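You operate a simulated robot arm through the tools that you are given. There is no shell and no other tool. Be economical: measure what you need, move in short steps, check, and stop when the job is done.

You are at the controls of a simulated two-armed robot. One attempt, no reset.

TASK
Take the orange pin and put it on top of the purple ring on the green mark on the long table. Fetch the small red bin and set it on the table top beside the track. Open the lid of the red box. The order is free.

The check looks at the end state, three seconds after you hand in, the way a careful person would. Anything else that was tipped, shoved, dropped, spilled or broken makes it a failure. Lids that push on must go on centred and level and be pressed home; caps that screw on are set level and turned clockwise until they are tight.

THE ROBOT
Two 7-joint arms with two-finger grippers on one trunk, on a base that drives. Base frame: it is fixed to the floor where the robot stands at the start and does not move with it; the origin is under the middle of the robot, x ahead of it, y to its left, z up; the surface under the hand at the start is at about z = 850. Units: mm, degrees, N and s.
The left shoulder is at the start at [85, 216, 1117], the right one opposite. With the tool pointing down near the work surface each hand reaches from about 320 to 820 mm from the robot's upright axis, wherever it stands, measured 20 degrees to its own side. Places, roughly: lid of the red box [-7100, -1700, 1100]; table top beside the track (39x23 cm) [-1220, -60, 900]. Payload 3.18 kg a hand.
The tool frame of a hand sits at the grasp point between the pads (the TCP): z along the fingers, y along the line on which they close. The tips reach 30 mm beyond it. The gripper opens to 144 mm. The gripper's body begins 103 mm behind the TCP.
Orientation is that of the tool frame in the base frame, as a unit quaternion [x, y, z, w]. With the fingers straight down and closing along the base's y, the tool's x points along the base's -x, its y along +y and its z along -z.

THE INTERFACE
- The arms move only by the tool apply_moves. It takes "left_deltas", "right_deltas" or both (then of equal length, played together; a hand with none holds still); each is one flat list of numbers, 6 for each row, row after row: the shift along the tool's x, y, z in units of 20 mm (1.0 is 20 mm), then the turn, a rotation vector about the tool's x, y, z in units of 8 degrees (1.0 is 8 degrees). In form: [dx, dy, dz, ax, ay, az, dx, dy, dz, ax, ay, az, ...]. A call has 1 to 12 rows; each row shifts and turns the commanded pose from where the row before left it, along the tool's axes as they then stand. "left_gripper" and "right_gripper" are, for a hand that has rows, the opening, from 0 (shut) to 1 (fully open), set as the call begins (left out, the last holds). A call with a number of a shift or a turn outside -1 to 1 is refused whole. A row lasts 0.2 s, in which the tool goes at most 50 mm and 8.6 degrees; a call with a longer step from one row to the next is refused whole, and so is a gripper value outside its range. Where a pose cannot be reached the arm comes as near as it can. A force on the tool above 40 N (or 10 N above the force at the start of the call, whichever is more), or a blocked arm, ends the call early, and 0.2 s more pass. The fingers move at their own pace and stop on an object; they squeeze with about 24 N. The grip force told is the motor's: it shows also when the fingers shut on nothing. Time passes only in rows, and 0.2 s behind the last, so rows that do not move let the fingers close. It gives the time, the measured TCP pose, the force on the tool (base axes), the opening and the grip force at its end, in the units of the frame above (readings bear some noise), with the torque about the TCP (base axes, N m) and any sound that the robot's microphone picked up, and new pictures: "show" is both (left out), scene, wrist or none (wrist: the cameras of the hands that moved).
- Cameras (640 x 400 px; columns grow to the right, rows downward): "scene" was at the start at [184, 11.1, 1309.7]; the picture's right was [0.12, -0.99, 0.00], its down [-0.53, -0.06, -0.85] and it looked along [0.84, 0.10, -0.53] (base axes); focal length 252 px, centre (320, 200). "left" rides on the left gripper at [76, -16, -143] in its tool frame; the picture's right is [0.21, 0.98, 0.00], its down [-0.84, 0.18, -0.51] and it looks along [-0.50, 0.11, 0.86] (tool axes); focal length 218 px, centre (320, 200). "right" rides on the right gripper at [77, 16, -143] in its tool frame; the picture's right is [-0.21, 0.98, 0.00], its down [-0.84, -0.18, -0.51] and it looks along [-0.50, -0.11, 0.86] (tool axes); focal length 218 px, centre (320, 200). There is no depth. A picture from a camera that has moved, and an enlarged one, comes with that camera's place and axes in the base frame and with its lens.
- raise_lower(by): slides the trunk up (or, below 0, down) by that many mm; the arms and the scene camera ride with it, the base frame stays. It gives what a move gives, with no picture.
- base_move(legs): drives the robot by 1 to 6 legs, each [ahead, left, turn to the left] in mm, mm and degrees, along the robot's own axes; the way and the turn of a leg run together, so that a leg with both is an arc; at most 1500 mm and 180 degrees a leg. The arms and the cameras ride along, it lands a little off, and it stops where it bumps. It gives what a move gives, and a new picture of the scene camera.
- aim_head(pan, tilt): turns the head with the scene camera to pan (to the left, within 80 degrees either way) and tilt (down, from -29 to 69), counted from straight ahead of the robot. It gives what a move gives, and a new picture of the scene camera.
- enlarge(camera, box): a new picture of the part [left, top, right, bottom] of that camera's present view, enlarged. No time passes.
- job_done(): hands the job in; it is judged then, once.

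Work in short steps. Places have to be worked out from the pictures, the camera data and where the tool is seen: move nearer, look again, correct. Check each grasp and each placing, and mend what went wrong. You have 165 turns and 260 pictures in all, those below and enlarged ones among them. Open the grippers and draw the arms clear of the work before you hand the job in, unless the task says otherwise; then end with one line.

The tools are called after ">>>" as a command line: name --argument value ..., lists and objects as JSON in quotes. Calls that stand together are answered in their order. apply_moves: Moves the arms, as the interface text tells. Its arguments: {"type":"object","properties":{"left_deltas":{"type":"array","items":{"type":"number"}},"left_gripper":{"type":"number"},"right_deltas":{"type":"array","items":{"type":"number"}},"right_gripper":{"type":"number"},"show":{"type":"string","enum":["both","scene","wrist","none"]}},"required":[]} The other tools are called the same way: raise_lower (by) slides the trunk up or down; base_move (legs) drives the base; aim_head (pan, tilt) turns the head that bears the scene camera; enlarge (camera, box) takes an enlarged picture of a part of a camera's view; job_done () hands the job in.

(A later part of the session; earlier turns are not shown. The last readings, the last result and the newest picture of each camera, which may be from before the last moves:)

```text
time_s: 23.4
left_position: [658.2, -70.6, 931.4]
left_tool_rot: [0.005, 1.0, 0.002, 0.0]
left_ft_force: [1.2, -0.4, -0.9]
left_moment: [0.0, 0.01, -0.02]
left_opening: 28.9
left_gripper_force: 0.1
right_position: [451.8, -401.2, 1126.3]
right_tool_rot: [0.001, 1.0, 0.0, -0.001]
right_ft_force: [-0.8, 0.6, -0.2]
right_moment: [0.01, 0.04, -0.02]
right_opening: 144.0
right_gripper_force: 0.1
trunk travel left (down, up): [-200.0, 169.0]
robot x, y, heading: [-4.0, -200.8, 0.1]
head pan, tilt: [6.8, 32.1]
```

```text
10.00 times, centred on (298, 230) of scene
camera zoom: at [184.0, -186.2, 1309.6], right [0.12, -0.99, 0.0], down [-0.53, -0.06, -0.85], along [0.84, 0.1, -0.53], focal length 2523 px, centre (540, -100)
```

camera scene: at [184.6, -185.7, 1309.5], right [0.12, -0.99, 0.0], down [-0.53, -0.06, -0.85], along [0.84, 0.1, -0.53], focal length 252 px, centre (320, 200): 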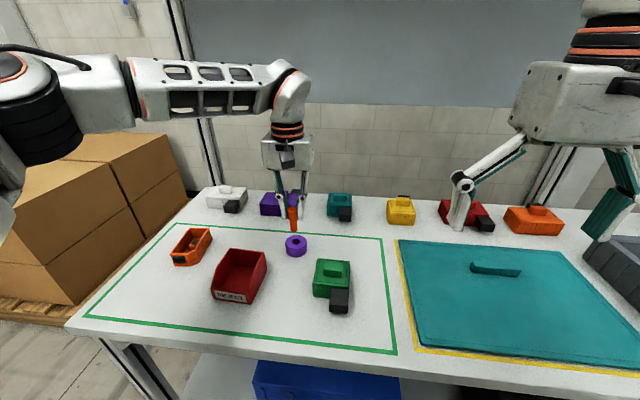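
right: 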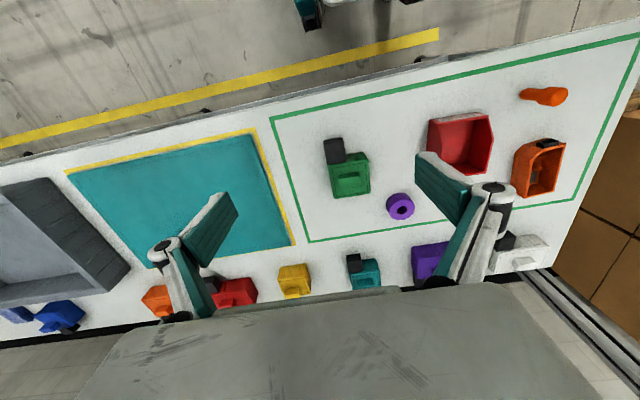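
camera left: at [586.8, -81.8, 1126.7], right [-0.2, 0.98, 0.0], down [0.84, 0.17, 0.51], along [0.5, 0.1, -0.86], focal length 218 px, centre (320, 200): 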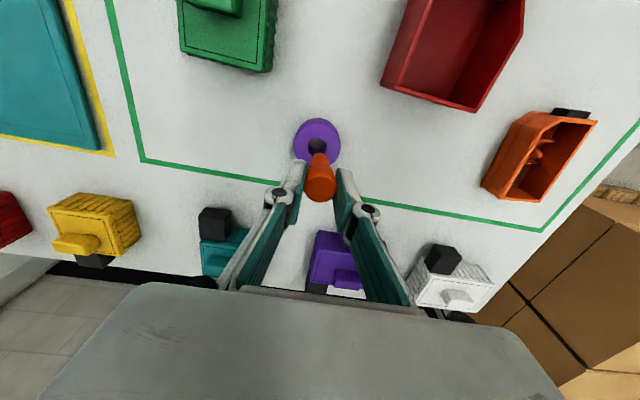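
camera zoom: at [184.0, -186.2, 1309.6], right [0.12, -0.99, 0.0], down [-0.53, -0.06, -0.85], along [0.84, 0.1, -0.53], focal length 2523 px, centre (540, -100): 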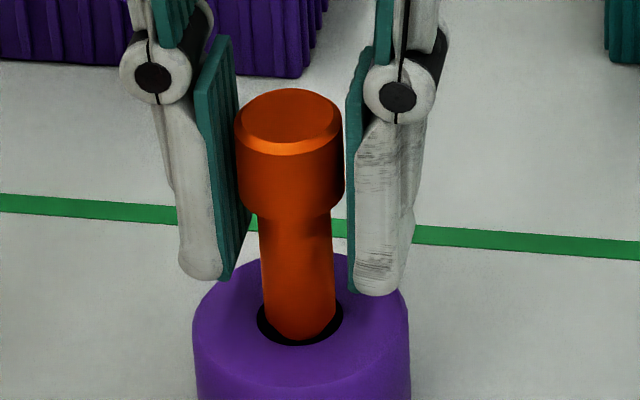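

The pin now stands free and upright, centred on the ring with neither finger touching it. It evidently rests on top rather than dropping in, even after 16 N of centred pressing. I'll open a bit more and lift straight off.

>>> apply_moves --left_deltas '[0, 0, 0, 0, 0, 0, 0, 0, 0, 0, 0, 0, 0, 0, -0.5, 0, 0, 0, 0, 0, -1, 0, 0, 0, 0, 0, -1, 0, 0, 0, 0, 0, -1, 0, 0, 0, 0, 0, -1, 0, 0, 0, 0, 0, -1, 0, 0, 0, 0, 0, -1, 0, 0, 0]' --left_gripper 0.4

>>> enlarge --camera "scene" --box '[266, 210, 330, 250]'

>>> enlarge --camera "left" --box '[272, 100, 368, 160]'

```text
time_s: 25.4
left_position: [656.7, -71.6, 1060.3]
left_tool_rot: [0.005, 1.0, 0.002, -0.001]
left_ft_force: [-0.3, 0.8, -0.4]
left_moment: [0.0, -0.01, -0.02]
left_opening: 57.7
left_gripper_force: 0.2
right_position: [450.9, -402.0, 1127.6]
right_tool_rot: [0.0, 1.0, 0.0, -0.001]
right_ft_force: [-0.6, -0.4, 0.5]
right_moment: [0.0, -0.02, 0.0]
right_opening: 144.0
right_gripper_force: 0.1
trunk travel left (down, up): [-200.0, 169.0]
robot x, y, heading: [0.0, -196.0, -0.0]
head pan, tilt: [6.8, 32.1]
camera scene: at [183.4, -186.3, 1309.9], right [0.12, -0.99, 0.0], down [-0.53, -0.06, -0.85], along [0.84, 0.1, -0.53], focal length 252 px, centre (320, 200)
camera left: at [580.9, -87.6, 1203.6], right [-0.2, 0.98, 0.0], down [0.84, 0.17, 0.51], along [0.5, 0.1, -0.86], focal length 218 px, centre (320, 200)
```

scene: 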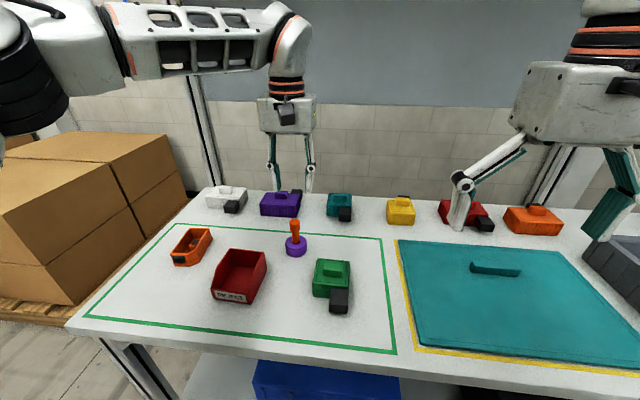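
left: 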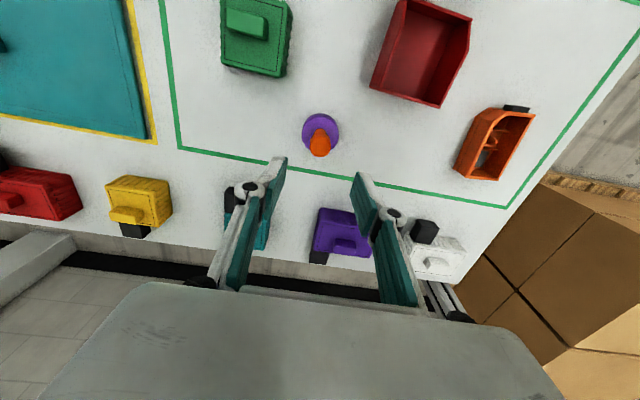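

```text
10.00 times, centred on (298, 230) of scene
camera zoom: at [183.4, -186.3, 1309.9], right [0.12, -0.99, 0.0], down [-0.53, -0.06, -0.85], along [0.84, 0.1, -0.53], focal length 2523 px, centre (540, -100)
```

zoom: 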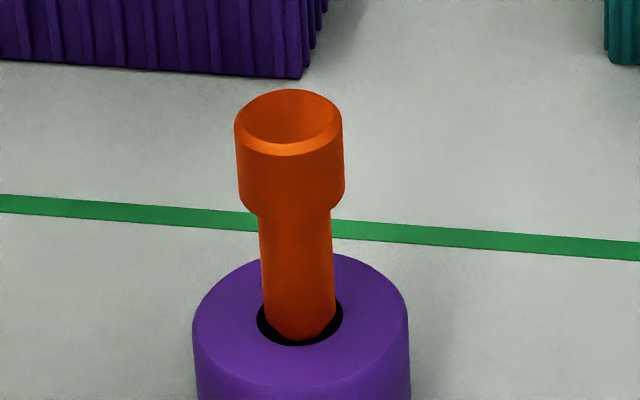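

```text
6.67 times, centred on (320, 130) of left
camera zoom: at [580.9, -87.6, 1203.6], right [-0.2, 0.98, 0.0], down [0.84, 0.17, 0.51], along [0.5, 0.1, -0.86], focal length 1455 px, centre (320, 667)
```

zoom: 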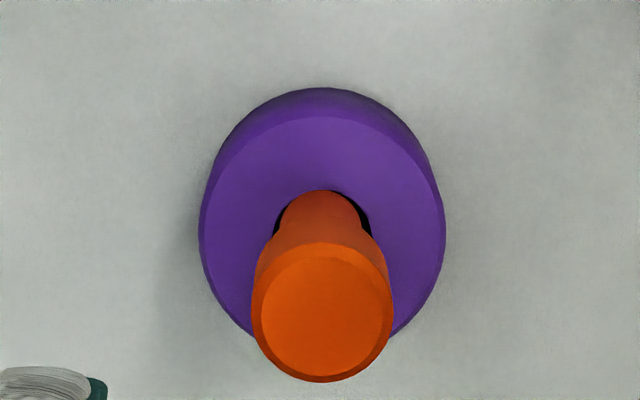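

The pin stands stably on the ring. Before touching the bin, I'll draw the left arm in, back off and turn round to see the destination and check for other red bins.

>>> apply_moves --left_deltas '[1, 0.4, -0.5, 0, 0, 0, 1, 0.4, -0.5, 0, 0, 0, 1, 0.4, -0.5, 0, 0, 0, 1, 0.4, -0.5, 0, 0, 0, 1, 0.4, -0.5, 0, 0, 0, 1, 0.4, -0.5, 0, 0, 0, 1, 0.4, 0, 0, 0, 0, 1, 0.4, 0, 0, 0, 0, 1, 0.4, 0, 0, 0, 0, 1, 0.4, 0, 0, 0, 0]' --show "none"

>>> base_move --legs '[[-300, 0, 0], [0, 0, 90]]'

>>> aim_head --pan 60 --tilt 20

```text
time_s: 27.6
left_position: [457.9, 10.7, 1120.8]
left_tool_rot: [0.003, 1.0, 0.002, 0.001]
left_ft_force: [-0.2, 0.3, -0.7]
left_moment: [-0.01, -0.02, 0.04]
left_opening: 57.6
left_gripper_force: 0.0
right_position: [450.5, -400.8, 1126.8]
right_tool_rot: [0.001, 1.0, 0.0, 0.0]
right_ft_force: [-0.1, 1.0, 0.2]
right_moment: [-0.04, 0.02, 0.0]
right_opening: 143.9
right_gripper_force: 0.0
trunk travel left (down, up): [-200.0, 169.0]
robot x, y, heading: [-1.5, -197.9, 0.0]
head pan, tilt: [6.8, 32.1]
```

```text
time_s: 33.5
left_position: [-518.2, 258.4, 1119.2]
left_tool_rot: [0.71, -0.705, 0.0, 0.001]
left_ft_force: [-0.5, -0.4, -0.4]
left_moment: [0.03, -0.02, 0.0]
left_opening: 58.1
left_gripper_force: 0.2
right_position: [-106.0, 257.4, 1126.2]
right_tool_rot: [0.713, -0.702, 0.001, 0.0]
right_ft_force: [-0.3, -0.4, 0.4]
right_moment: [0.02, -0.04, -0.02]
right_opening: 144.0
right_gripper_force: 0.1
trunk travel left (down, up): [-200.0, 169.0]
robot x, y, heading: [-303.9, -194.5, 91.0]
head pan, tilt: [6.8, 32.1]
camera scene: at [-317.1, -12.1, 1309.7], right [0.99, 0.13, 0.0], down [0.07, -0.53, -0.85], along [-0.11, 0.84, -0.53], focal length 252 px, centre (320, 200)
```

scene: 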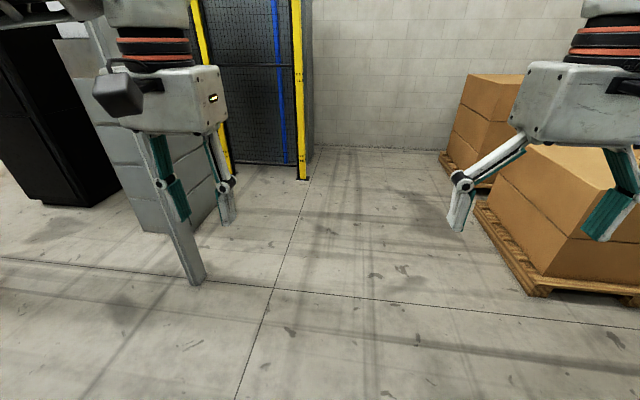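

```text
time_s: 34.7
left_position: [-518.8, 257.8, 1121.4]
left_tool_rot: [0.709, -0.705, -0.001, 0.001]
left_ft_force: [0.3, -0.1, 0.5]
left_moment: [-0.04, 0.0, -0.01]
left_opening: 57.7
left_gripper_force: 0.0
right_position: [-105.5, 255.7, 1126.5]
right_tool_rot: [0.712, -0.702, 0.001, 0.0]
right_ft_force: [-0.1, 0.0, -0.5]
right_moment: [0.0, -0.01, 0.0]
right_opening: 143.9
right_gripper_force: 0.1
trunk travel left (down, up): [-200.0, 169.0]
robot x, y, heading: [-304.8, -194.1, 90.9]
head pan, tilt: [60.0, 20.0]
camera scene: at [-386.3, -55.4, 1329.1], right [0.49, 0.87, 0.0], down [0.3, -0.17, -0.94], along [-0.82, 0.46, -0.34], focal length 252 px, centre (320, 200)
```

scene: 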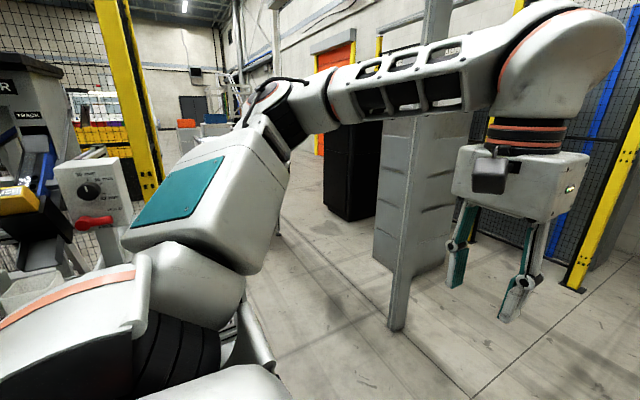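

A "TRACK" machine stands on the -x side. I'll turn a further 45° and look at it with the head.

>>> base_move --legs '[[0, 0, 45]]'

>>> aim_head --pan 45 --tilt 25

```text
time_s: 37.1
left_position: [-775.3, -23.8, 1120.2]
left_tool_rot: [0.923, -0.384, -0.001, 0.001]
left_ft_force: [-0.3, 0.3, 0.3]
left_moment: [-0.02, -0.01, 0.03]
left_opening: 57.8
left_gripper_force: 0.1
right_position: [-482.6, 265.1, 1127.0]
right_tool_rot: [0.925, -0.379, 0.0, 0.0]
right_ft_force: [0.9, 0.3, 0.5]
right_moment: [0.01, 0.0, -0.04]
right_opening: 144.0
right_gripper_force: 0.0
trunk travel left (down, up): [-200.0, 169.0]
robot x, y, heading: [-304.8, -198.5, 135.6]
head pan, tilt: [60.0, 20.0]
camera scene: at [-461.7, -154.3, 1329.1], right [-0.27, 0.96, 0.0], down [0.33, 0.09, -0.94], along [-0.91, -0.25, -0.34], focal length 252 px, centre (320, 200)
```

scene: 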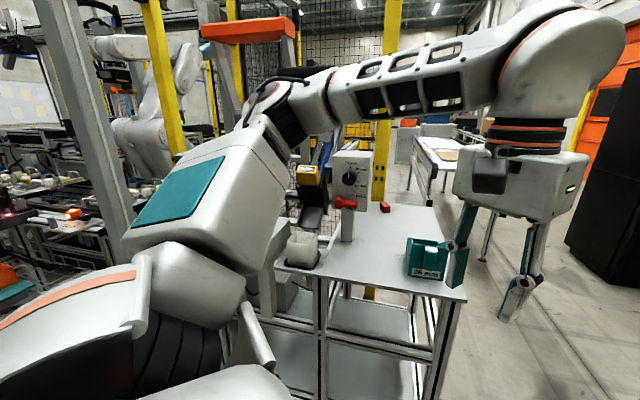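

```text
time_s: 37.9
left_position: [-775.8, -23.4, 1120.4]
left_tool_rot: [0.924, -0.383, -0.001, 0.002]
left_ft_force: [0.0, 1.2, 0.7]
left_moment: [-0.01, -0.02, 0.02]
left_opening: 57.9
left_gripper_force: 0.0
right_position: [-481.8, 265.1, 1126.2]
right_tool_rot: [0.925, -0.38, 0.001, 0.0]
right_ft_force: [-0.3, 0.3, 0.1]
right_moment: [-0.02, -0.01, -0.02]
right_opening: 144.0
right_gripper_force: 0.1
trunk travel left (down, up): [-200.0, 169.0]
robot x, y, heading: [-305.0, -198.7, 135.2]
head pan, tilt: [45.0, 25.0]
camera scene: at [-463.8, -130.1, 1321.0], right [-0.01, 1.0, 0.0], down [0.42, 0.0, -0.91], along [-0.91, -0.01, -0.42], focal length 252 px, centre (320, 200)
```

scene: 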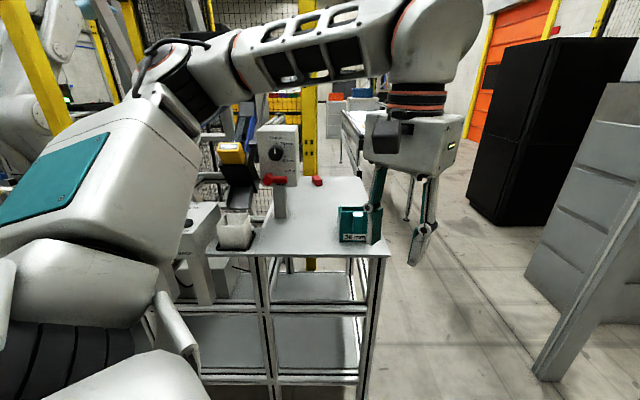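

The little table beside the track holds a teal bin, a knob panel and a small red object. I'll zoom in on it.

>>> enlarge --camera "scene" --box '[160, 100, 416, 260]'

>>> aim_head --pan 75 --tilt 25

```text
2.50 times, centred on (288, 180) of scene
camera zoom: at [-463.8, -130.1, 1321.0], right [-0.01, 1.0, 0.0], down [0.42, 0.0, -0.91], along [-0.91, -0.01, -0.42], focal length 631 px, centre (400, 250)
```

zoom: 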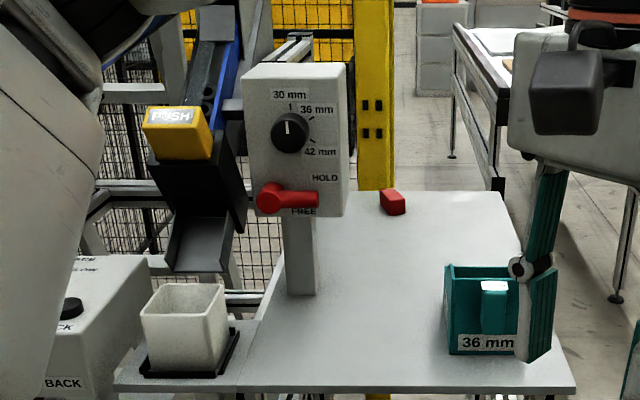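

```text
time_s: 38.9
left_position: [-775.7, -24.6, 1122.0]
left_tool_rot: [0.923, -0.384, -0.001, 0.002]
left_ft_force: [-0.3, 0.8, 0.2]
left_moment: [-0.01, 0.03, -0.02]
left_opening: 57.6
left_gripper_force: 0.0
right_position: [-481.4, 264.3, 1125.8]
right_tool_rot: [0.925, -0.38, 0.0, -0.001]
right_ft_force: [0.3, -1.3, 0.2]
right_moment: [-0.02, 0.02, 0.03]
right_opening: 143.8
right_gripper_force: 0.0
trunk travel left (down, up): [-200.0, 169.0]
robot x, y, heading: [-304.2, -199.9, 135.4]
head pan, tilt: [75.0, 25.0]
camera scene: at [-451.2, -175.9, 1321.0], right [-0.51, 0.86, 0.0], down [0.36, 0.21, -0.91], along [-0.78, -0.46, -0.42], focal length 252 px, centre (320, 200)
```

scene: 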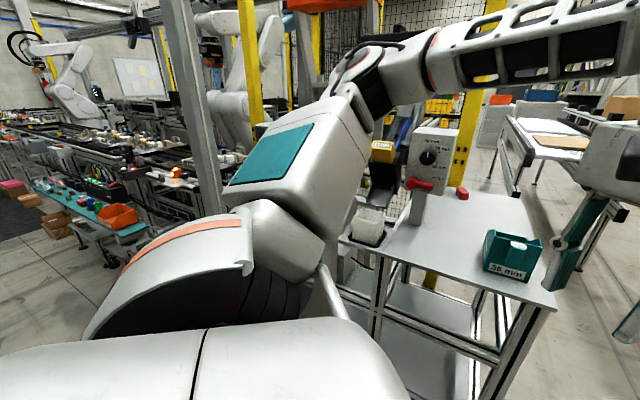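

The table top runs from x≈-1015 to -1650 and y≈-308 to 51. The teal bin is at about [-1130,-35], so the space behind it around [-1310,-70] is free. The REJECT bin is the only small red bin in view, so I'll go back for it.

>>> base_move --legs '[[0, 0, -135.3], [290, 0, 0]]'

>>> aim_head --pan 15 --tilt 45

```text
time_s: 46.5
left_position: [447.6, 8.6, 1120.9]
left_tool_rot: [0.006, 1.0, 0.001, 0.001]
left_ft_force: [0.5, 0.5, 0.6]
left_moment: [-0.04, 0.03, 0.01]
left_opening: 57.7
left_gripper_force: 0.0
right_position: [438.2, -403.3, 1126.9]
right_tool_rot: [0.002, 1.0, 0.0, -0.001]
right_ft_force: [-0.2, -0.2, 0.4]
right_moment: [-0.01, -0.01, -0.01]
right_opening: 143.9
right_gripper_force: 0.1
trunk travel left (down, up): [-200.0, 169.0]
robot x, y, heading: [-11.9, -198.2, 0.1]
head pan, tilt: [75.0, 25.0]
camera scene: at [108.4, -108.5, 1321.0], right [0.97, -0.26, 0.0], down [-0.11, -0.41, -0.91], along [0.24, 0.87, -0.42], focal length 252 px, centre (320, 200)
```

scene: 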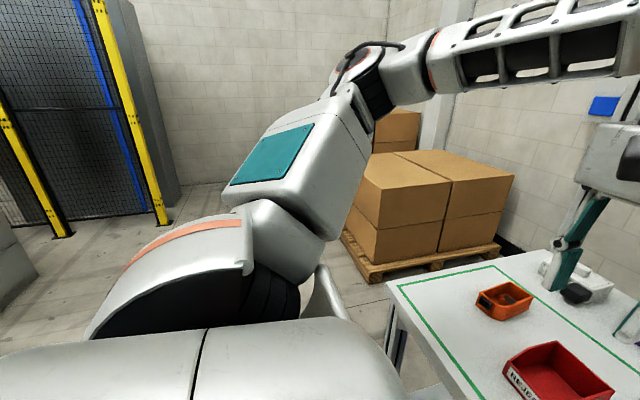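

```text
time_s: 47.8
left_position: [447.9, 9.5, 1120.6]
left_tool_rot: [0.006, 1.0, 0.002, 0.0]
left_ft_force: [-0.6, 0.0, 0.3]
left_moment: [0.01, 0.01, -0.01]
left_opening: 57.6
left_gripper_force: 0.1
right_position: [438.9, -403.5, 1127.2]
right_tool_rot: [0.001, 1.0, 0.0, 0.0]
right_ft_force: [0.3, 0.1, -0.2]
right_moment: [0.0, -0.02, -0.02]
right_opening: 143.8
right_gripper_force: 0.1
trunk travel left (down, up): [-200.0, 169.0]
robot x, y, heading: [-11.8, -193.0, -0.2]
head pan, tilt: [15.0, 45.0]
camera scene: at [162.4, -176.5, 1290.4], right [0.26, -0.97, 0.0], down [-0.68, -0.18, -0.71], along [0.68, 0.18, -0.71], focal length 252 px, centre (320, 200)
```

scene: 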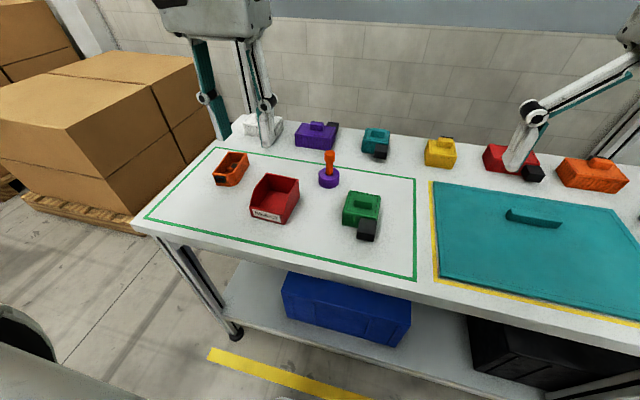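

I'll enlarge the bin in both views to get its outline.

>>> enlarge --camera "scene" --box '[200, 140, 360, 240]'

>>> enlarge --camera "left" --box '[260, 40, 500, 190]'

```text
4.00 times, centred on (280, 190) of scene
camera zoom: at [162.4, -176.5, 1290.4], right [0.26, -0.97, 0.0], down [-0.68, -0.18, -0.71], along [0.68, 0.18, -0.71], focal length 1009 px, centre (480, 240)
```

zoom: 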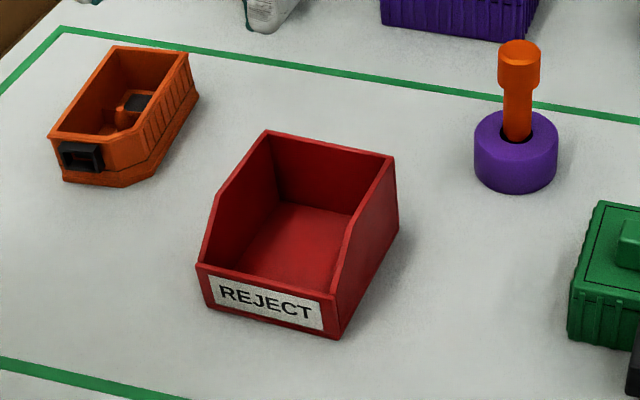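

```text
2.67 times, centred on (380, 115) of left
camera zoom: at [372.1, -6.7, 1263.3], right [-0.2, 0.98, 0.0], down [0.84, 0.17, 0.51], along [0.5, 0.1, -0.86], focal length 582 px, centre (160, 427)
```

zoom: 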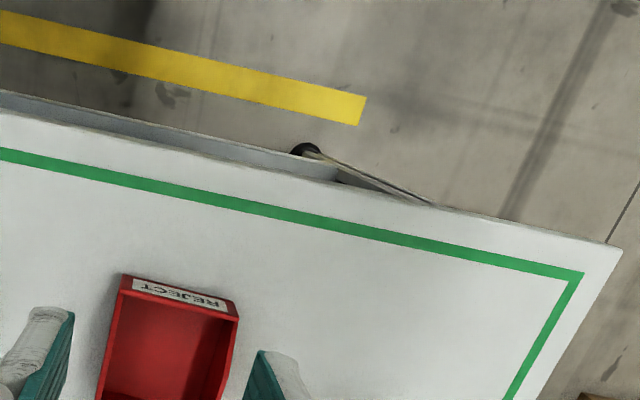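

The bin's footprint is about 94x82 mm with 55 mm walls, centred near [539,32] and yawed about -3°. I'll move over it with the gripper wide open.

>>> apply_moves --left_deltas '[-0.8, 0.19, 0.5, 0, 0, 0.05, -0.8, 0.19, 0.8, 0, 0, 0.05, -0.8, 0.19, 0.8, 0, 0, 0.05, -0.8, 0.19, 0.8, 0, 0, 0.05, -0.8, 0.19, 0.8, 0, 0, 0.06, -0.85, 0.17, 0.8, 0, 0, 0]' --left_gripper 0.85

```text
time_s: 49.2
left_position: [545.2, 29.7, 1030.5]
left_tool_rot: [0.024, 1.0, 0.001, 0.0]
left_ft_force: [0.2, 0.1, -0.2]
left_moment: [-0.01, 0.02, 0.01]
left_opening: 122.3
left_gripper_force: 0.0
right_position: [440.4, -402.9, 1126.0]
right_tool_rot: [0.002, 1.0, 0.001, -0.001]
right_ft_force: [-0.2, 0.3, -0.4]
right_moment: [-0.01, 0.02, -0.02]
right_opening: 143.9
right_gripper_force: 0.1
trunk travel left (down, up): [-200.0, 169.0]
robot x, y, heading: [-12.9, -197.7, -0.3]
head pan, tilt: [15.0, 45.0]
camera scene: at [163.1, -176.6, 1290.2], right [0.26, -0.97, 0.0], down [-0.68, -0.18, -0.71], along [0.68, 0.18, -0.71], focal length 252 px, centre (320, 200)
camera left: at [469.3, 16.7, 1172.7], right [-0.16, 0.99, 0.0], down [0.85, 0.14, 0.51], along [0.5, 0.08, -0.86], focal length 218 px, centre (320, 200)
```

scene: 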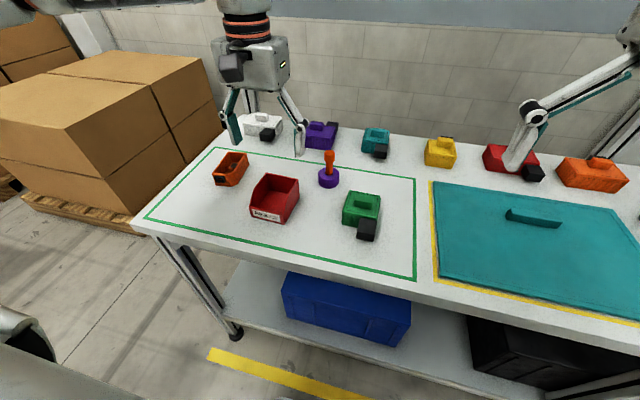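
left: 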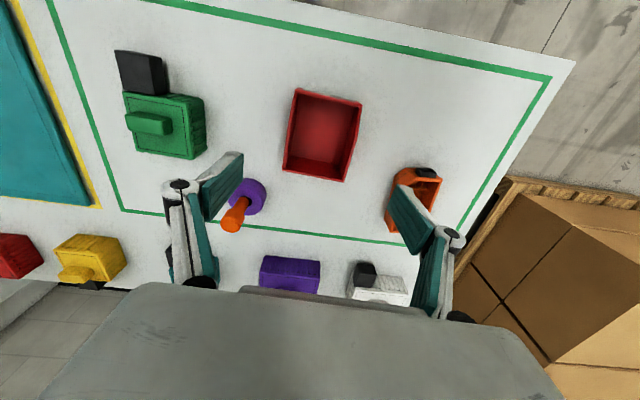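

The bin is aligned under the hand: its centre y is about 30 at x 545, and the yaw matches. I'll descend to z≈892.

>>> apply_moves --left_deltas '[0, 0, 0.865, 0, 0, 0, 0, 0, 0.865, 0, 0, 0, 0, 0, 0.865, 0, 0, 0, 0, 0, 0.865, 0, 0, 0, 0, 0, 0.865, 0, 0, 0, 0, 0, 0.865, 0, 0, 0, 0, 0, 0.865, 0, 0, 0, 0, 0, 0.865, 0, 0, 0]'

```text
time_s: 51.0
left_position: [545.2, 29.1, 890.5]
left_tool_rot: [0.026, 1.0, 0.002, 0.001]
left_ft_force: [-0.1, 0.3, -0.3]
left_moment: [0.03, 0.02, 0.01]
left_opening: 122.2
left_gripper_force: 0.0
right_position: [438.6, -403.2, 1127.0]
right_tool_rot: [0.002, 1.0, 0.0, -0.001]
right_ft_force: [-0.4, -0.4, -0.6]
right_moment: [-0.01, 0.04, 0.01]
right_opening: 143.9
right_gripper_force: 0.0
trunk travel left (down, up): [-200.0, 169.0]
robot x, y, heading: [-10.0, -197.6, -0.1]
head pan, tilt: [15.0, 45.0]
camera scene: at [162.7, -176.5, 1290.3], right [0.26, -0.97, 0.0], down [-0.68, -0.18, -0.71], along [0.68, 0.18, -0.71], focal length 252 px, centre (320, 200)
camera left: at [468.6, 16.5, 1033.5], right [-0.16, 0.99, 0.0], down [0.85, 0.14, 0.51], along [0.5, 0.08, -0.86], focal length 218 px, centre (320, 200)
```

scene: 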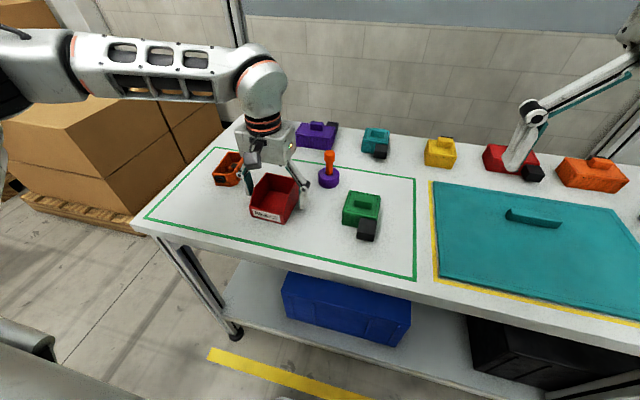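
left: 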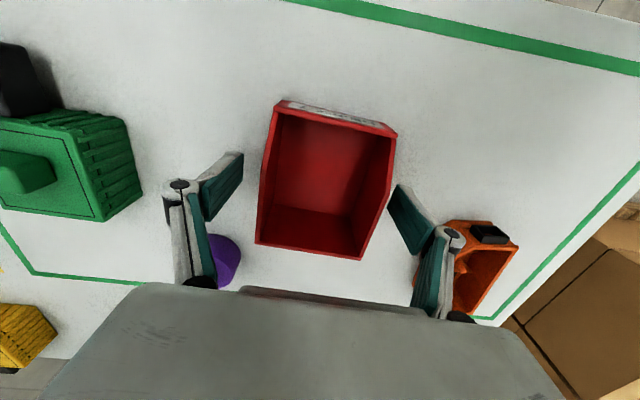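

The fingers straddle the bin and stay clear of the ring and the orange bin. I'll close.

>>> apply_moves --left_deltas '[0, 0, 0, 0, 0, 0, 0, 0, 0, 0, 0, 0, 0, 0, 0, 0, 0, 0]' --left_gripper 0.3 --show "wrist"

```text
time_s: 51.8
left_position: [544.3, 29.8, 892.0]
left_tool_rot: [0.025, 1.0, 0.002, 0.0]
left_ft_force: [-0.6, 1.2, 1.2]
left_moment: [-0.01, -0.09, 0.04]
left_opening: 83.4
left_gripper_force: 23.8
right_position: [439.0, -404.0, 1126.1]
right_tool_rot: [0.002, 1.0, 0.0, 0.0]
right_ft_force: [0.9, 0.4, -0.6]
right_moment: [-0.01, -0.02, -0.01]
right_opening: 143.9
right_gripper_force: 0.1
trunk travel left (down, up): [-200.0, 169.0]
robot x, y, heading: [-9.9, -195.1, -0.1]
head pan, tilt: [15.0, 45.0]
camera left: at [468.3, 16.4, 1034.1], right [-0.16, 0.99, 0.0], down [0.85, 0.14, 0.51], along [0.5, 0.08, -0.86], focal length 218 px, centre (320, 200)
```

left: 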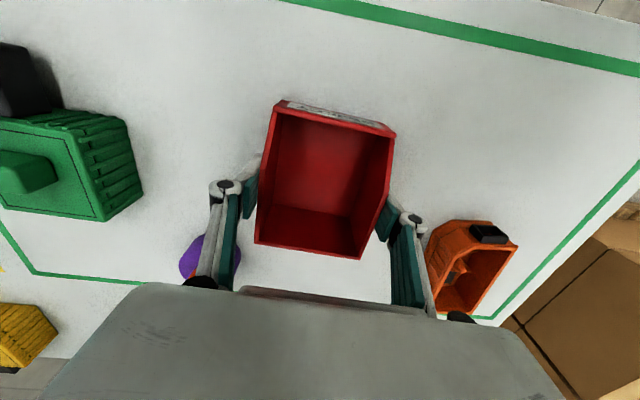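

The bin is held at 83 mm. I'll lift it straight up 200 mm.

>>> apply_moves --left_deltas '[0, 0, -0.4, 0, 0, 0, 0, 0, -0.8, 0, 0, 0, 0, 0, -1, 0, 0, 0, 0, 0, -1, 0, 0, 0, 0, 0, -1, 0, 0, 0, 0, 0, -1, 0, 0, 0, 0, 0, -1, 0, 0, 0, 0, 0, -1, 0, 0, 0, 0, 0, -1, 0, 0, 0, 0, 0, -1, 0, 0, 0, 0, 0, -0.8, 0, 0, 0]'

```text
time_s: 54.2
left_position: [545.0, 29.1, 1091.7]
left_tool_rot: [0.025, 1.0, 0.002, 0.0]
left_ft_force: [-0.3, -0.7, -1.2]
left_moment: [0.01, 0.0, 0.0]
left_opening: 83.3
left_gripper_force: 23.7
right_position: [438.9, -403.3, 1126.1]
right_tool_rot: [0.001, 1.0, -0.001, 0.0]
right_ft_force: [-1.0, 0.1, 0.2]
right_moment: [-0.01, 0.0, 0.04]
right_opening: 144.1
right_gripper_force: 0.0
trunk travel left (down, up): [-200.0, 169.0]
robot x, y, heading: [-14.5, -197.4, -0.3]
head pan, tilt: [15.0, 45.0]
camera scene: at [162.2, -176.7, 1290.5], right [0.26, -0.97, 0.0], down [-0.68, -0.18, -0.71], along [0.68, 0.18, -0.71], focal length 252 px, centre (320, 200)
camera left: at [468.1, 16.2, 1235.0], right [-0.16, 0.99, 0.0], down [0.85, 0.14, 0.51], along [0.5, 0.08, -0.86], focal length 218 px, centre (320, 200)
```

scene: 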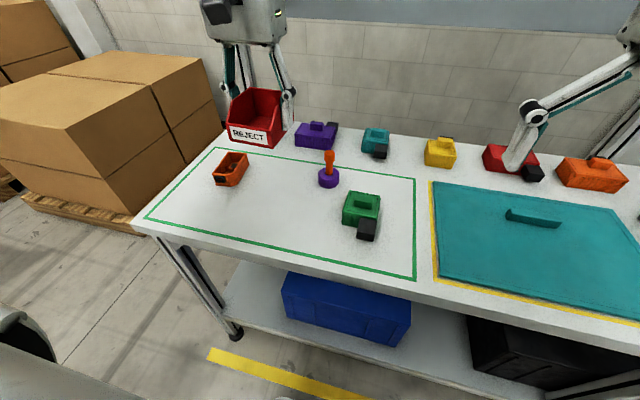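
left: 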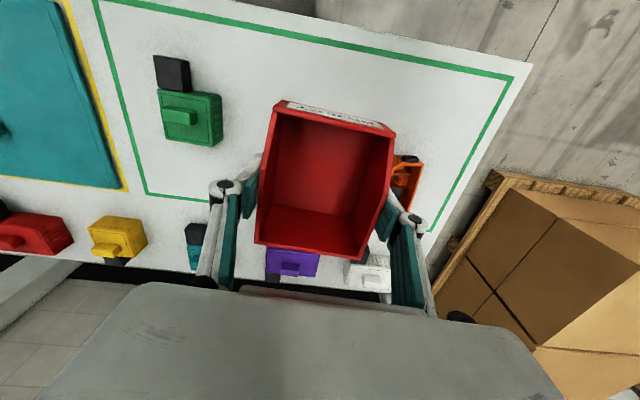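

I'll draw the bin in 100 mm, back off, and turn 180° to face the track table.

>>> apply_moves --left_deltas '[1, 0, 0, 0, 0, -0.07, 1, 0, 0, 0, 0, -0.07, 1, 0, 0, 0, 0, -0.07, 1, 0, 0, 0, 0, -0.07, 1, 0, 0, 0, 0, -0.07]' --show "none"

>>> base_move --legs '[[-300, 0, 0], [0, 0, 180]]'

>>> aim_head --pan 0 --tilt 25

```text
time_s: 55.4
left_position: [444.0, 33.5, 1091.5]
left_tool_rot: [-0.001, 1.0, 0.002, 0.001]
left_ft_force: [-0.7, -0.6, -1.2]
left_moment: [0.01, -0.03, 0.0]
left_opening: 83.2
left_gripper_force: 24.0
right_position: [439.7, -403.6, 1125.3]
right_tool_rot: [0.002, 1.0, 0.0, 0.0]
right_ft_force: [0.1, -0.1, -0.5]
right_moment: [0.0, -0.01, -0.02]
right_opening: 144.1
right_gripper_force: 0.0
trunk travel left (down, up): [-200.0, 169.0]
robot x, y, heading: [-13.0, -199.2, -0.1]
head pan, tilt: [15.0, 45.0]
```

```text
time_s: 64.9
left_position: [-752.6, -451.6, 1091.5]
left_tool_rot: [1.0, 0.027, 0.001, 0.002]
left_ft_force: [0.0, 0.4, -0.1]
left_moment: [-0.02, 0.01, -0.02]
left_opening: 83.3
left_gripper_force: 24.3
right_position: [-770.9, -17.6, 1126.6]
right_tool_rot: [1.0, 0.025, 0.0, 0.0]
right_ft_force: [-0.6, 0.4, 0.0]
right_moment: [-0.03, 0.01, -0.01]
right_opening: 144.3
right_gripper_force: 0.1
trunk travel left (down, up): [-200.0, 169.0]
robot x, y, heading: [-310.4, -196.3, -177.0]
head pan, tilt: [15.0, 45.0]
camera scene: at [-483.0, -227.1, 1290.4], right [-0.31, 0.95, 0.0], down [0.67, 0.22, -0.71], along [-0.67, -0.22, -0.71], focal length 252 px, centre (320, 200)
```

scene: 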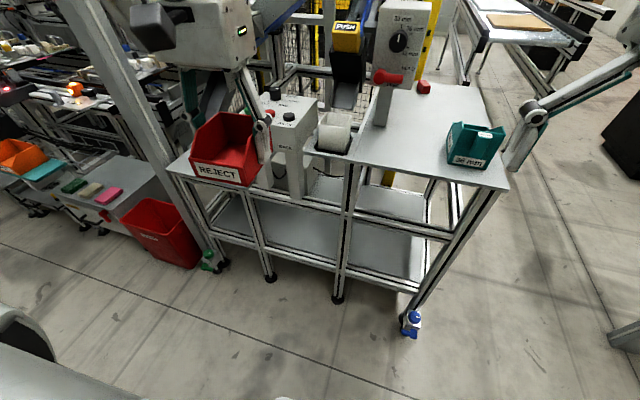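

```text
time_s: 65.7
left_position: [-751.8, -449.7, 1091.8]
left_tool_rot: [1.0, 0.027, 0.0, 0.001]
left_ft_force: [0.8, 0.6, -1.4]
left_moment: [-0.04, 0.01, 0.0]
left_opening: 83.3
left_gripper_force: 24.1
right_position: [-771.1, -17.5, 1127.6]
right_tool_rot: [1.0, 0.025, 0.0, -0.001]
right_ft_force: [0.0, 0.1, 0.3]
right_moment: [0.01, -0.02, 0.03]
right_opening: 144.0
right_gripper_force: 0.0
trunk travel left (down, up): [-200.0, 169.0]
robot x, y, heading: [-308.6, -198.3, -177.0]
head pan, tilt: [0.0, 25.0]
camera scene: at [-497.7, -206.7, 1320.9], right [-0.05, 1.0, 0.0], down [0.42, 0.02, -0.91], along [-0.9, -0.05, -0.42], focal length 252 px, centre (320, 200)
```

scene: 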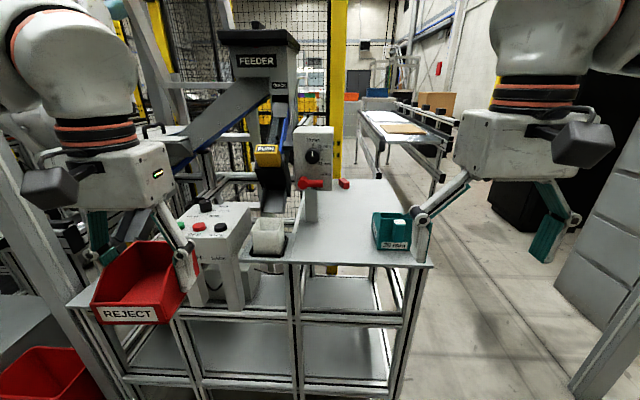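

I'll move 355 mm right with the heading fixed, then 330 mm ahead. The held bin will then hover over the table at z 1050, above the teal bin.

>>> base_move --legs '[[0, 0, -3], [0, -355, 0], [330, 0, 0]]'

>>> aim_head --pan 15 --tilt 40

```text
time_s: 71.5
left_position: [-1093.4, -78.0, 1089.9]
left_tool_rot: [1.0, 0.003, 0.0, 0.002]
left_ft_force: [0.2, 0.1, -1.7]
left_moment: [0.0, -0.04, 0.01]
left_opening: 83.4
left_gripper_force: 24.2
right_position: [-1089.7, 354.2, 1126.5]
right_tool_rot: [1.0, -0.001, 0.0, 0.0]
right_ft_force: [-0.2, 0.3, -0.3]
right_moment: [0.01, -0.02, 0.01]
right_opening: 143.9
right_gripper_force: 0.2
trunk travel left (down, up): [-200.0, 169.0]
robot x, y, heading: [-638.0, 152.9, 180.0]
head pan, tilt: [0.0, 25.0]
camera scene: at [-827.8, 151.9, 1320.8], right [0.0, 1.0, 0.0], down [0.42, 0.0, -0.91], along [-0.91, 0.0, -0.42], focal length 252 px, centre (320, 200)
```

scene: 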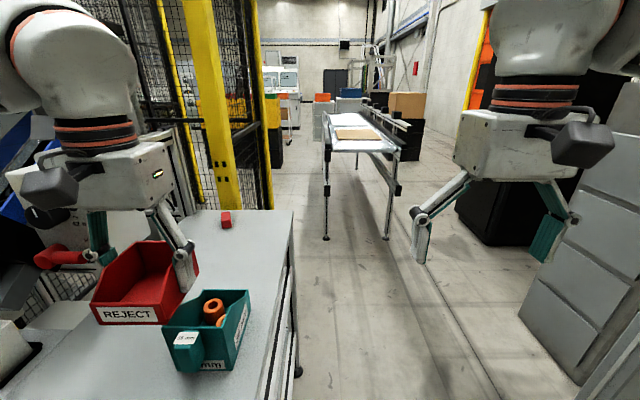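

```text
time_s: 72.3
left_position: [-1093.6, -78.3, 1092.2]
left_tool_rot: [1.0, 0.001, -0.001, 0.001]
left_ft_force: [0.4, -0.3, -1.6]
left_moment: [0.0, -0.01, 0.0]
left_opening: 83.2
left_gripper_force: 24.1
right_position: [-1090.0, 355.5, 1126.6]
right_tool_rot: [1.0, 0.001, 0.001, 0.0]
right_ft_force: [0.4, 0.7, -0.2]
right_moment: [0.0, -0.01, -0.03]
right_opening: 144.2
right_gripper_force: 0.1
trunk travel left (down, up): [-200.0, 169.0]
robot x, y, heading: [-639.2, 154.8, 180.0]
head pan, tilt: [15.0, 40.0]
camera scene: at [-816.9, 130.0, 1297.8], right [-0.26, 0.97, 0.0], down [0.62, 0.17, -0.77], along [-0.74, -0.2, -0.64], focal length 252 px, centre (320, 200)
```

scene: 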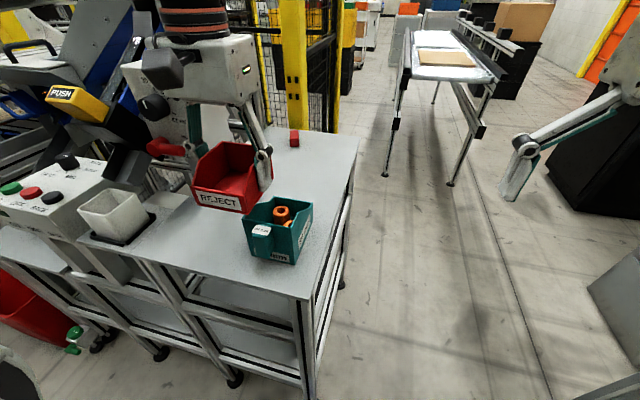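

The teal bin spans about x -1200 to -1075 and y -80 to 10. I'll carry the red bin over it to [-1285,-60], staying high.

>>> apply_moves --left_deltas '[-0.95, -0.09, 0, 0, 0, 0, -0.95, -0.09, 0, 0, 0, 0, -0.95, -0.09, 0, 0, 0, 0, -0.95, -0.09, 0, 0, 0, 0, -0.95, -0.09, 0, 0, 0, 0, -0.95, -0.09, 0, 0, 0, 0, -0.95, -0.09, 0, 0, 0, 0, -0.95, -0.09, 0, 0, 0, 0, -0.95, -0.09, 0, 0, 0, 0, -0.95, -0.09, 0, 0, 0, 0]'

```text
time_s: 74.5
left_position: [-1255.8, -65.1, 1090.4]
left_tool_rot: [1.0, 0.003, 0.0, 0.001]
left_ft_force: [0.1, -0.5, -0.8]
left_moment: [-0.02, -0.03, 0.03]
left_opening: 83.3
left_gripper_force: 24.1
left hand out of reach, approached as far as the arm can: row 9, 10
right_position: [-1090.0, 355.6, 1126.5]
right_tool_rot: [1.0, 0.0, 0.001, 0.0]
right_ft_force: [-0.3, -0.2, -0.3]
right_moment: [0.0, 0.0, 0.0]
right_opening: 144.1
right_gripper_force: 0.2
trunk travel left (down, up): [-200.0, 169.0]
robot x, y, heading: [-642.4, 154.9, 179.9]
head pan, tilt: [15.0, 40.0]
camera scene: at [-817.2, 129.9, 1297.6], right [-0.26, 0.97, 0.0], down [0.62, 0.17, -0.77], along [-0.74, -0.2, -0.64], focal length 252 px, centre (320, 200)
camera left: at [-1177.8, -48.1, 1233.3], right [0.21, -0.98, 0.0], down [-0.84, -0.18, 0.51], along [-0.5, -0.11, -0.86], focal length 218 px, centre (320, 200)
```

scene: 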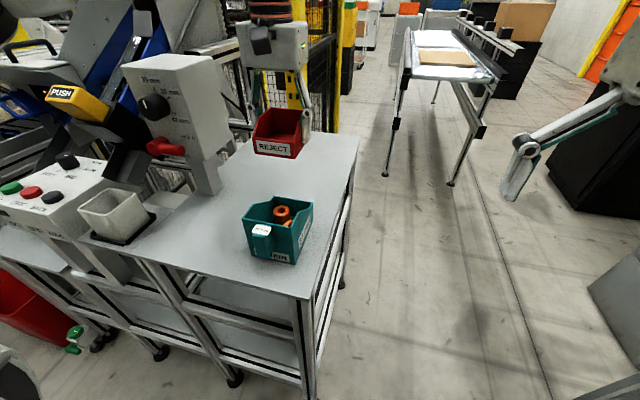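
left: 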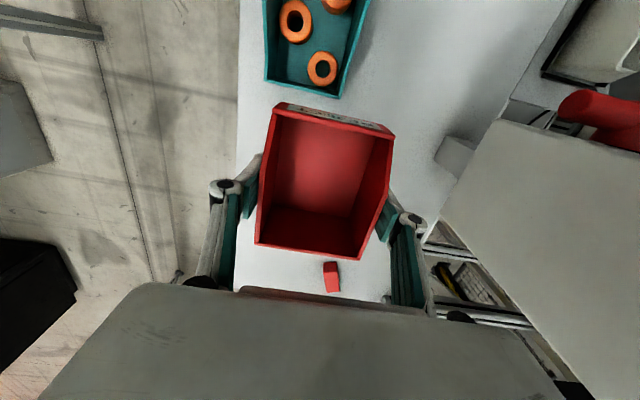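

The arm is at its reach limit at x -1256. I'll creep the base ahead 40 mm.

>>> base_move --legs '[[40, 0, 0]]'

>>> enlarge --camera "left" --box '[200, 0, 640, 275]'

```text
time_s: 75.2
left_position: [-1255.1, -66.0, 1091.0]
left_tool_rot: [1.0, 0.003, 0.0, 0.002]
left_ft_force: [0.1, -0.4, -0.8]
left_moment: [0.02, 0.01, 0.03]
left_opening: 83.3
left_gripper_force: 23.6
right_position: [-1092.2, 355.5, 1126.1]
right_tool_rot: [1.0, 0.002, 0.001, 0.0]
right_ft_force: [-0.2, 0.8, 0.8]
right_moment: [0.0, 0.03, -0.01]
right_opening: 144.2
right_gripper_force: 0.1
trunk travel left (down, up): [-200.0, 169.0]
robot x, y, heading: [-639.6, 150.7, -179.9]
head pan, tilt: [15.0, 40.0]
stopped in leg 1: the robot was blocked; the commanded pose is now the measured one
camera scene: at [-818.4, 130.2, 1297.6], right [-0.26, 0.97, 0.0], down [0.62, 0.17, -0.77], along [-0.74, -0.2, -0.64], focal length 252 px, centre (320, 200)
```

scene: 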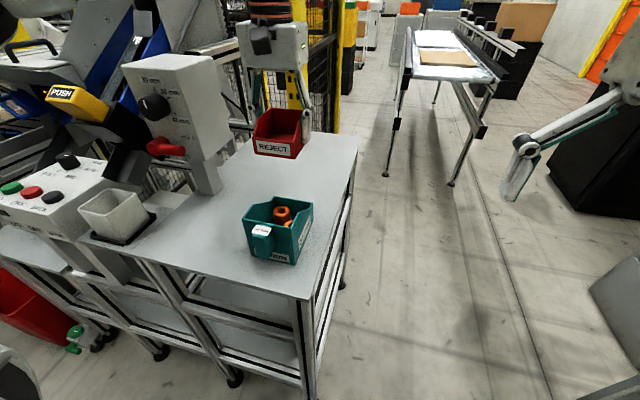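

```text
1.45 times, centred on (420, 138) of left
camera zoom: at [-1178.4, -48.6, 1233.1], right [0.21, -0.98, 0.0], down [-0.84, -0.18, 0.51], along [-0.5, -0.11, -0.86], focal length 318 px, centre (174, 291)
```

zoom: 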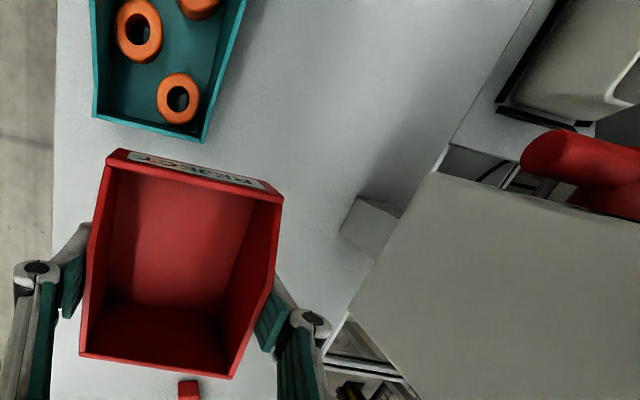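

The base has bumped the table frame, so it goes no further. The arm reaches farther lower down, so I'll lower to z 1010 (still above the teal bin's rim) and extend.

>>> apply_moves --left_deltas '[0, 0, 1, 0, 0, 0, 0, 0, 1, 0, 0, 0, 0, 0, 1, 0, 0, 0, 0, 0, 1, 0, 0, 0, -0.5, 0, 0, 0, 0, 0, -0.5, 0, 0, 0, 0, 0, -0.5, 0, 0, 0, 0, 0]'

```text
time_s: 76.8
left_position: [-1285.6, -65.9, 1010.7]
left_tool_rot: [1.0, 0.004, 0.0, 0.002]
left_ft_force: [0.1, -0.2, -1.4]
left_moment: [0.01, 0.0, 0.01]
left_opening: 83.3
left_gripper_force: 23.6
right_position: [-1091.3, 354.9, 1126.8]
right_tool_rot: [1.0, 0.002, 0.0, 0.001]
right_ft_force: [0.4, 0.2, 0.4]
right_moment: [-0.02, -0.03, 0.03]
right_opening: 144.1
right_gripper_force: 0.1
trunk travel left (down, up): [-200.0, 169.0]
robot x, y, heading: [-639.8, 154.6, -179.9]
head pan, tilt: [15.0, 40.0]
camera scene: at [-818.4, 130.4, 1297.6], right [-0.26, 0.97, 0.0], down [0.62, 0.17, -0.77], along [-0.74, -0.2, -0.64], focal length 252 px, centre (320, 200)
camera left: at [-1208.0, -48.2, 1153.0], right [0.21, -0.98, 0.0], down [-0.84, -0.18, 0.51], along [-0.5, -0.11, -0.86], focal length 218 px, centre (320, 200)
```

scene: 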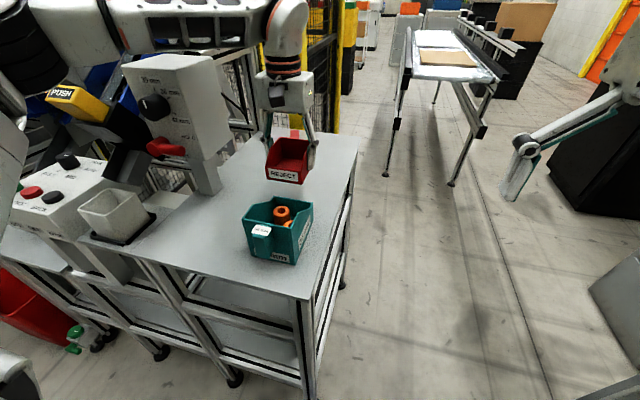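
left: 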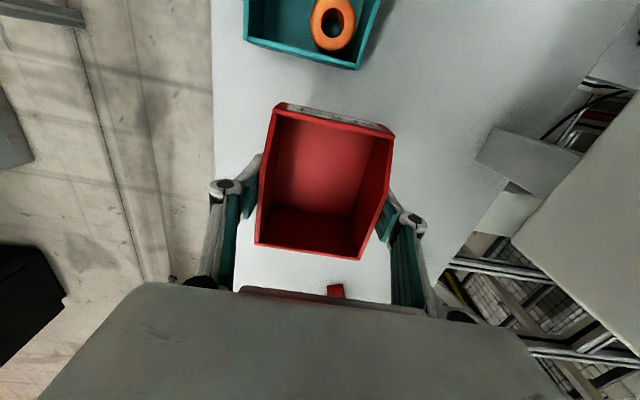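

There's a 33 mm gap to the teal bin, and the forearm is well to the side of the knob panel. I'll lower most of the way, then gently.

>>> apply_moves --left_deltas '[0, 0, 0.8, 0, 0, 0, 0, 0, 0.8, 0, 0, 0, 0, 0, 0.8, 0, 0, 0, 0, 0, 0.4, 0, 0, 0]'

>>> enlarge --camera "scene" --box '[210, 110, 370, 210]'

```text
time_s: 77.8
left_position: [-1285.7, -62.7, 961.9]
left_tool_rot: [1.0, 0.001, -0.005, 0.001]
left_ft_force: [-0.1, -0.3, -0.2]
left_moment: [-0.02, -0.01, -0.06]
left_opening: 83.8
left_gripper_force: 24.1
right_position: [-1089.1, 356.6, 1129.4]
right_tool_rot: [1.0, 0.001, -0.001, 0.001]
right_ft_force: [0.4, 0.7, -0.4]
right_moment: [0.01, 0.02, -0.01]
right_opening: 144.0
right_gripper_force: 0.1
trunk travel left (down, up): [-200.0, 169.0]
robot x, y, heading: [-642.3, 151.6, -179.9]
head pan, tilt: [15.0, 40.0]
camera scene: at [-815.1, 132.4, 1299.1], right [-0.26, 0.97, 0.0], down [0.62, 0.17, -0.77], along [-0.74, -0.2, -0.64], focal length 252 px, centre (320, 200)
camera left: at [-1206.4, -46.5, 1103.0], right [0.21, -0.98, 0.0], down [-0.84, -0.18, 0.52], along [-0.5, -0.11, -0.86], focal length 218 px, centre (320, 200)
```

scene: 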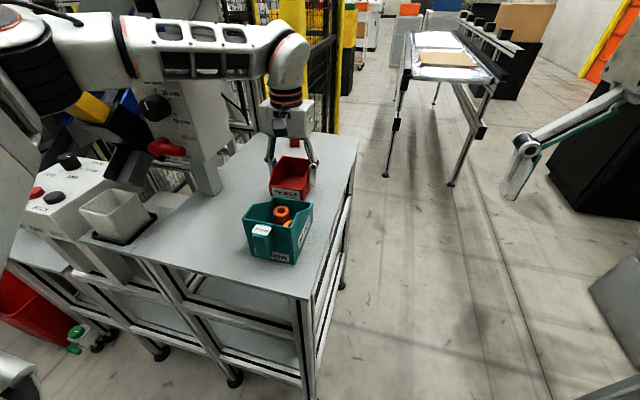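
left: 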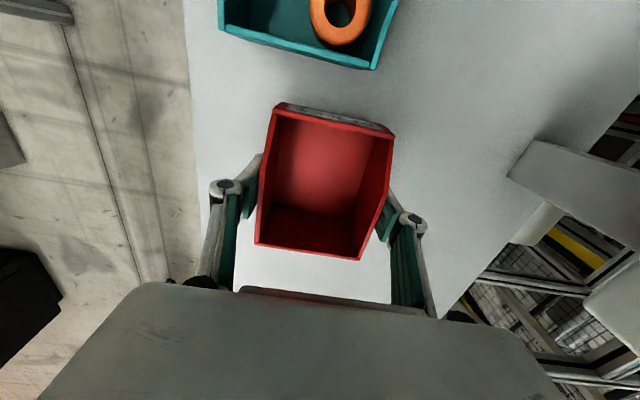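

```text
4.00 times, centred on (290, 160) of scene
camera zoom: at [-815.1, 132.4, 1299.1], right [-0.26, 0.97, 0.0], down [0.62, 0.17, -0.77], along [-0.74, -0.2, -0.64], focal length 1009 px, centre (440, 360)
```

zoom: 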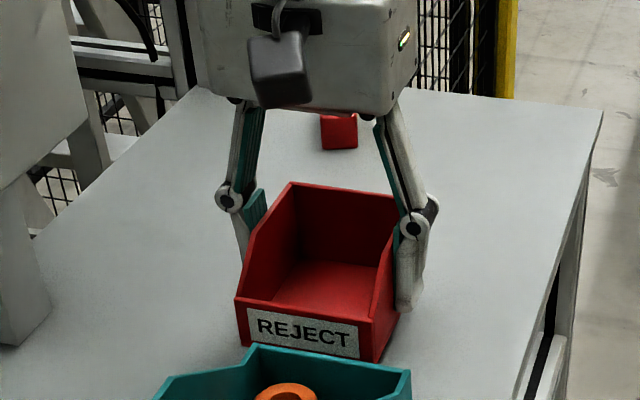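

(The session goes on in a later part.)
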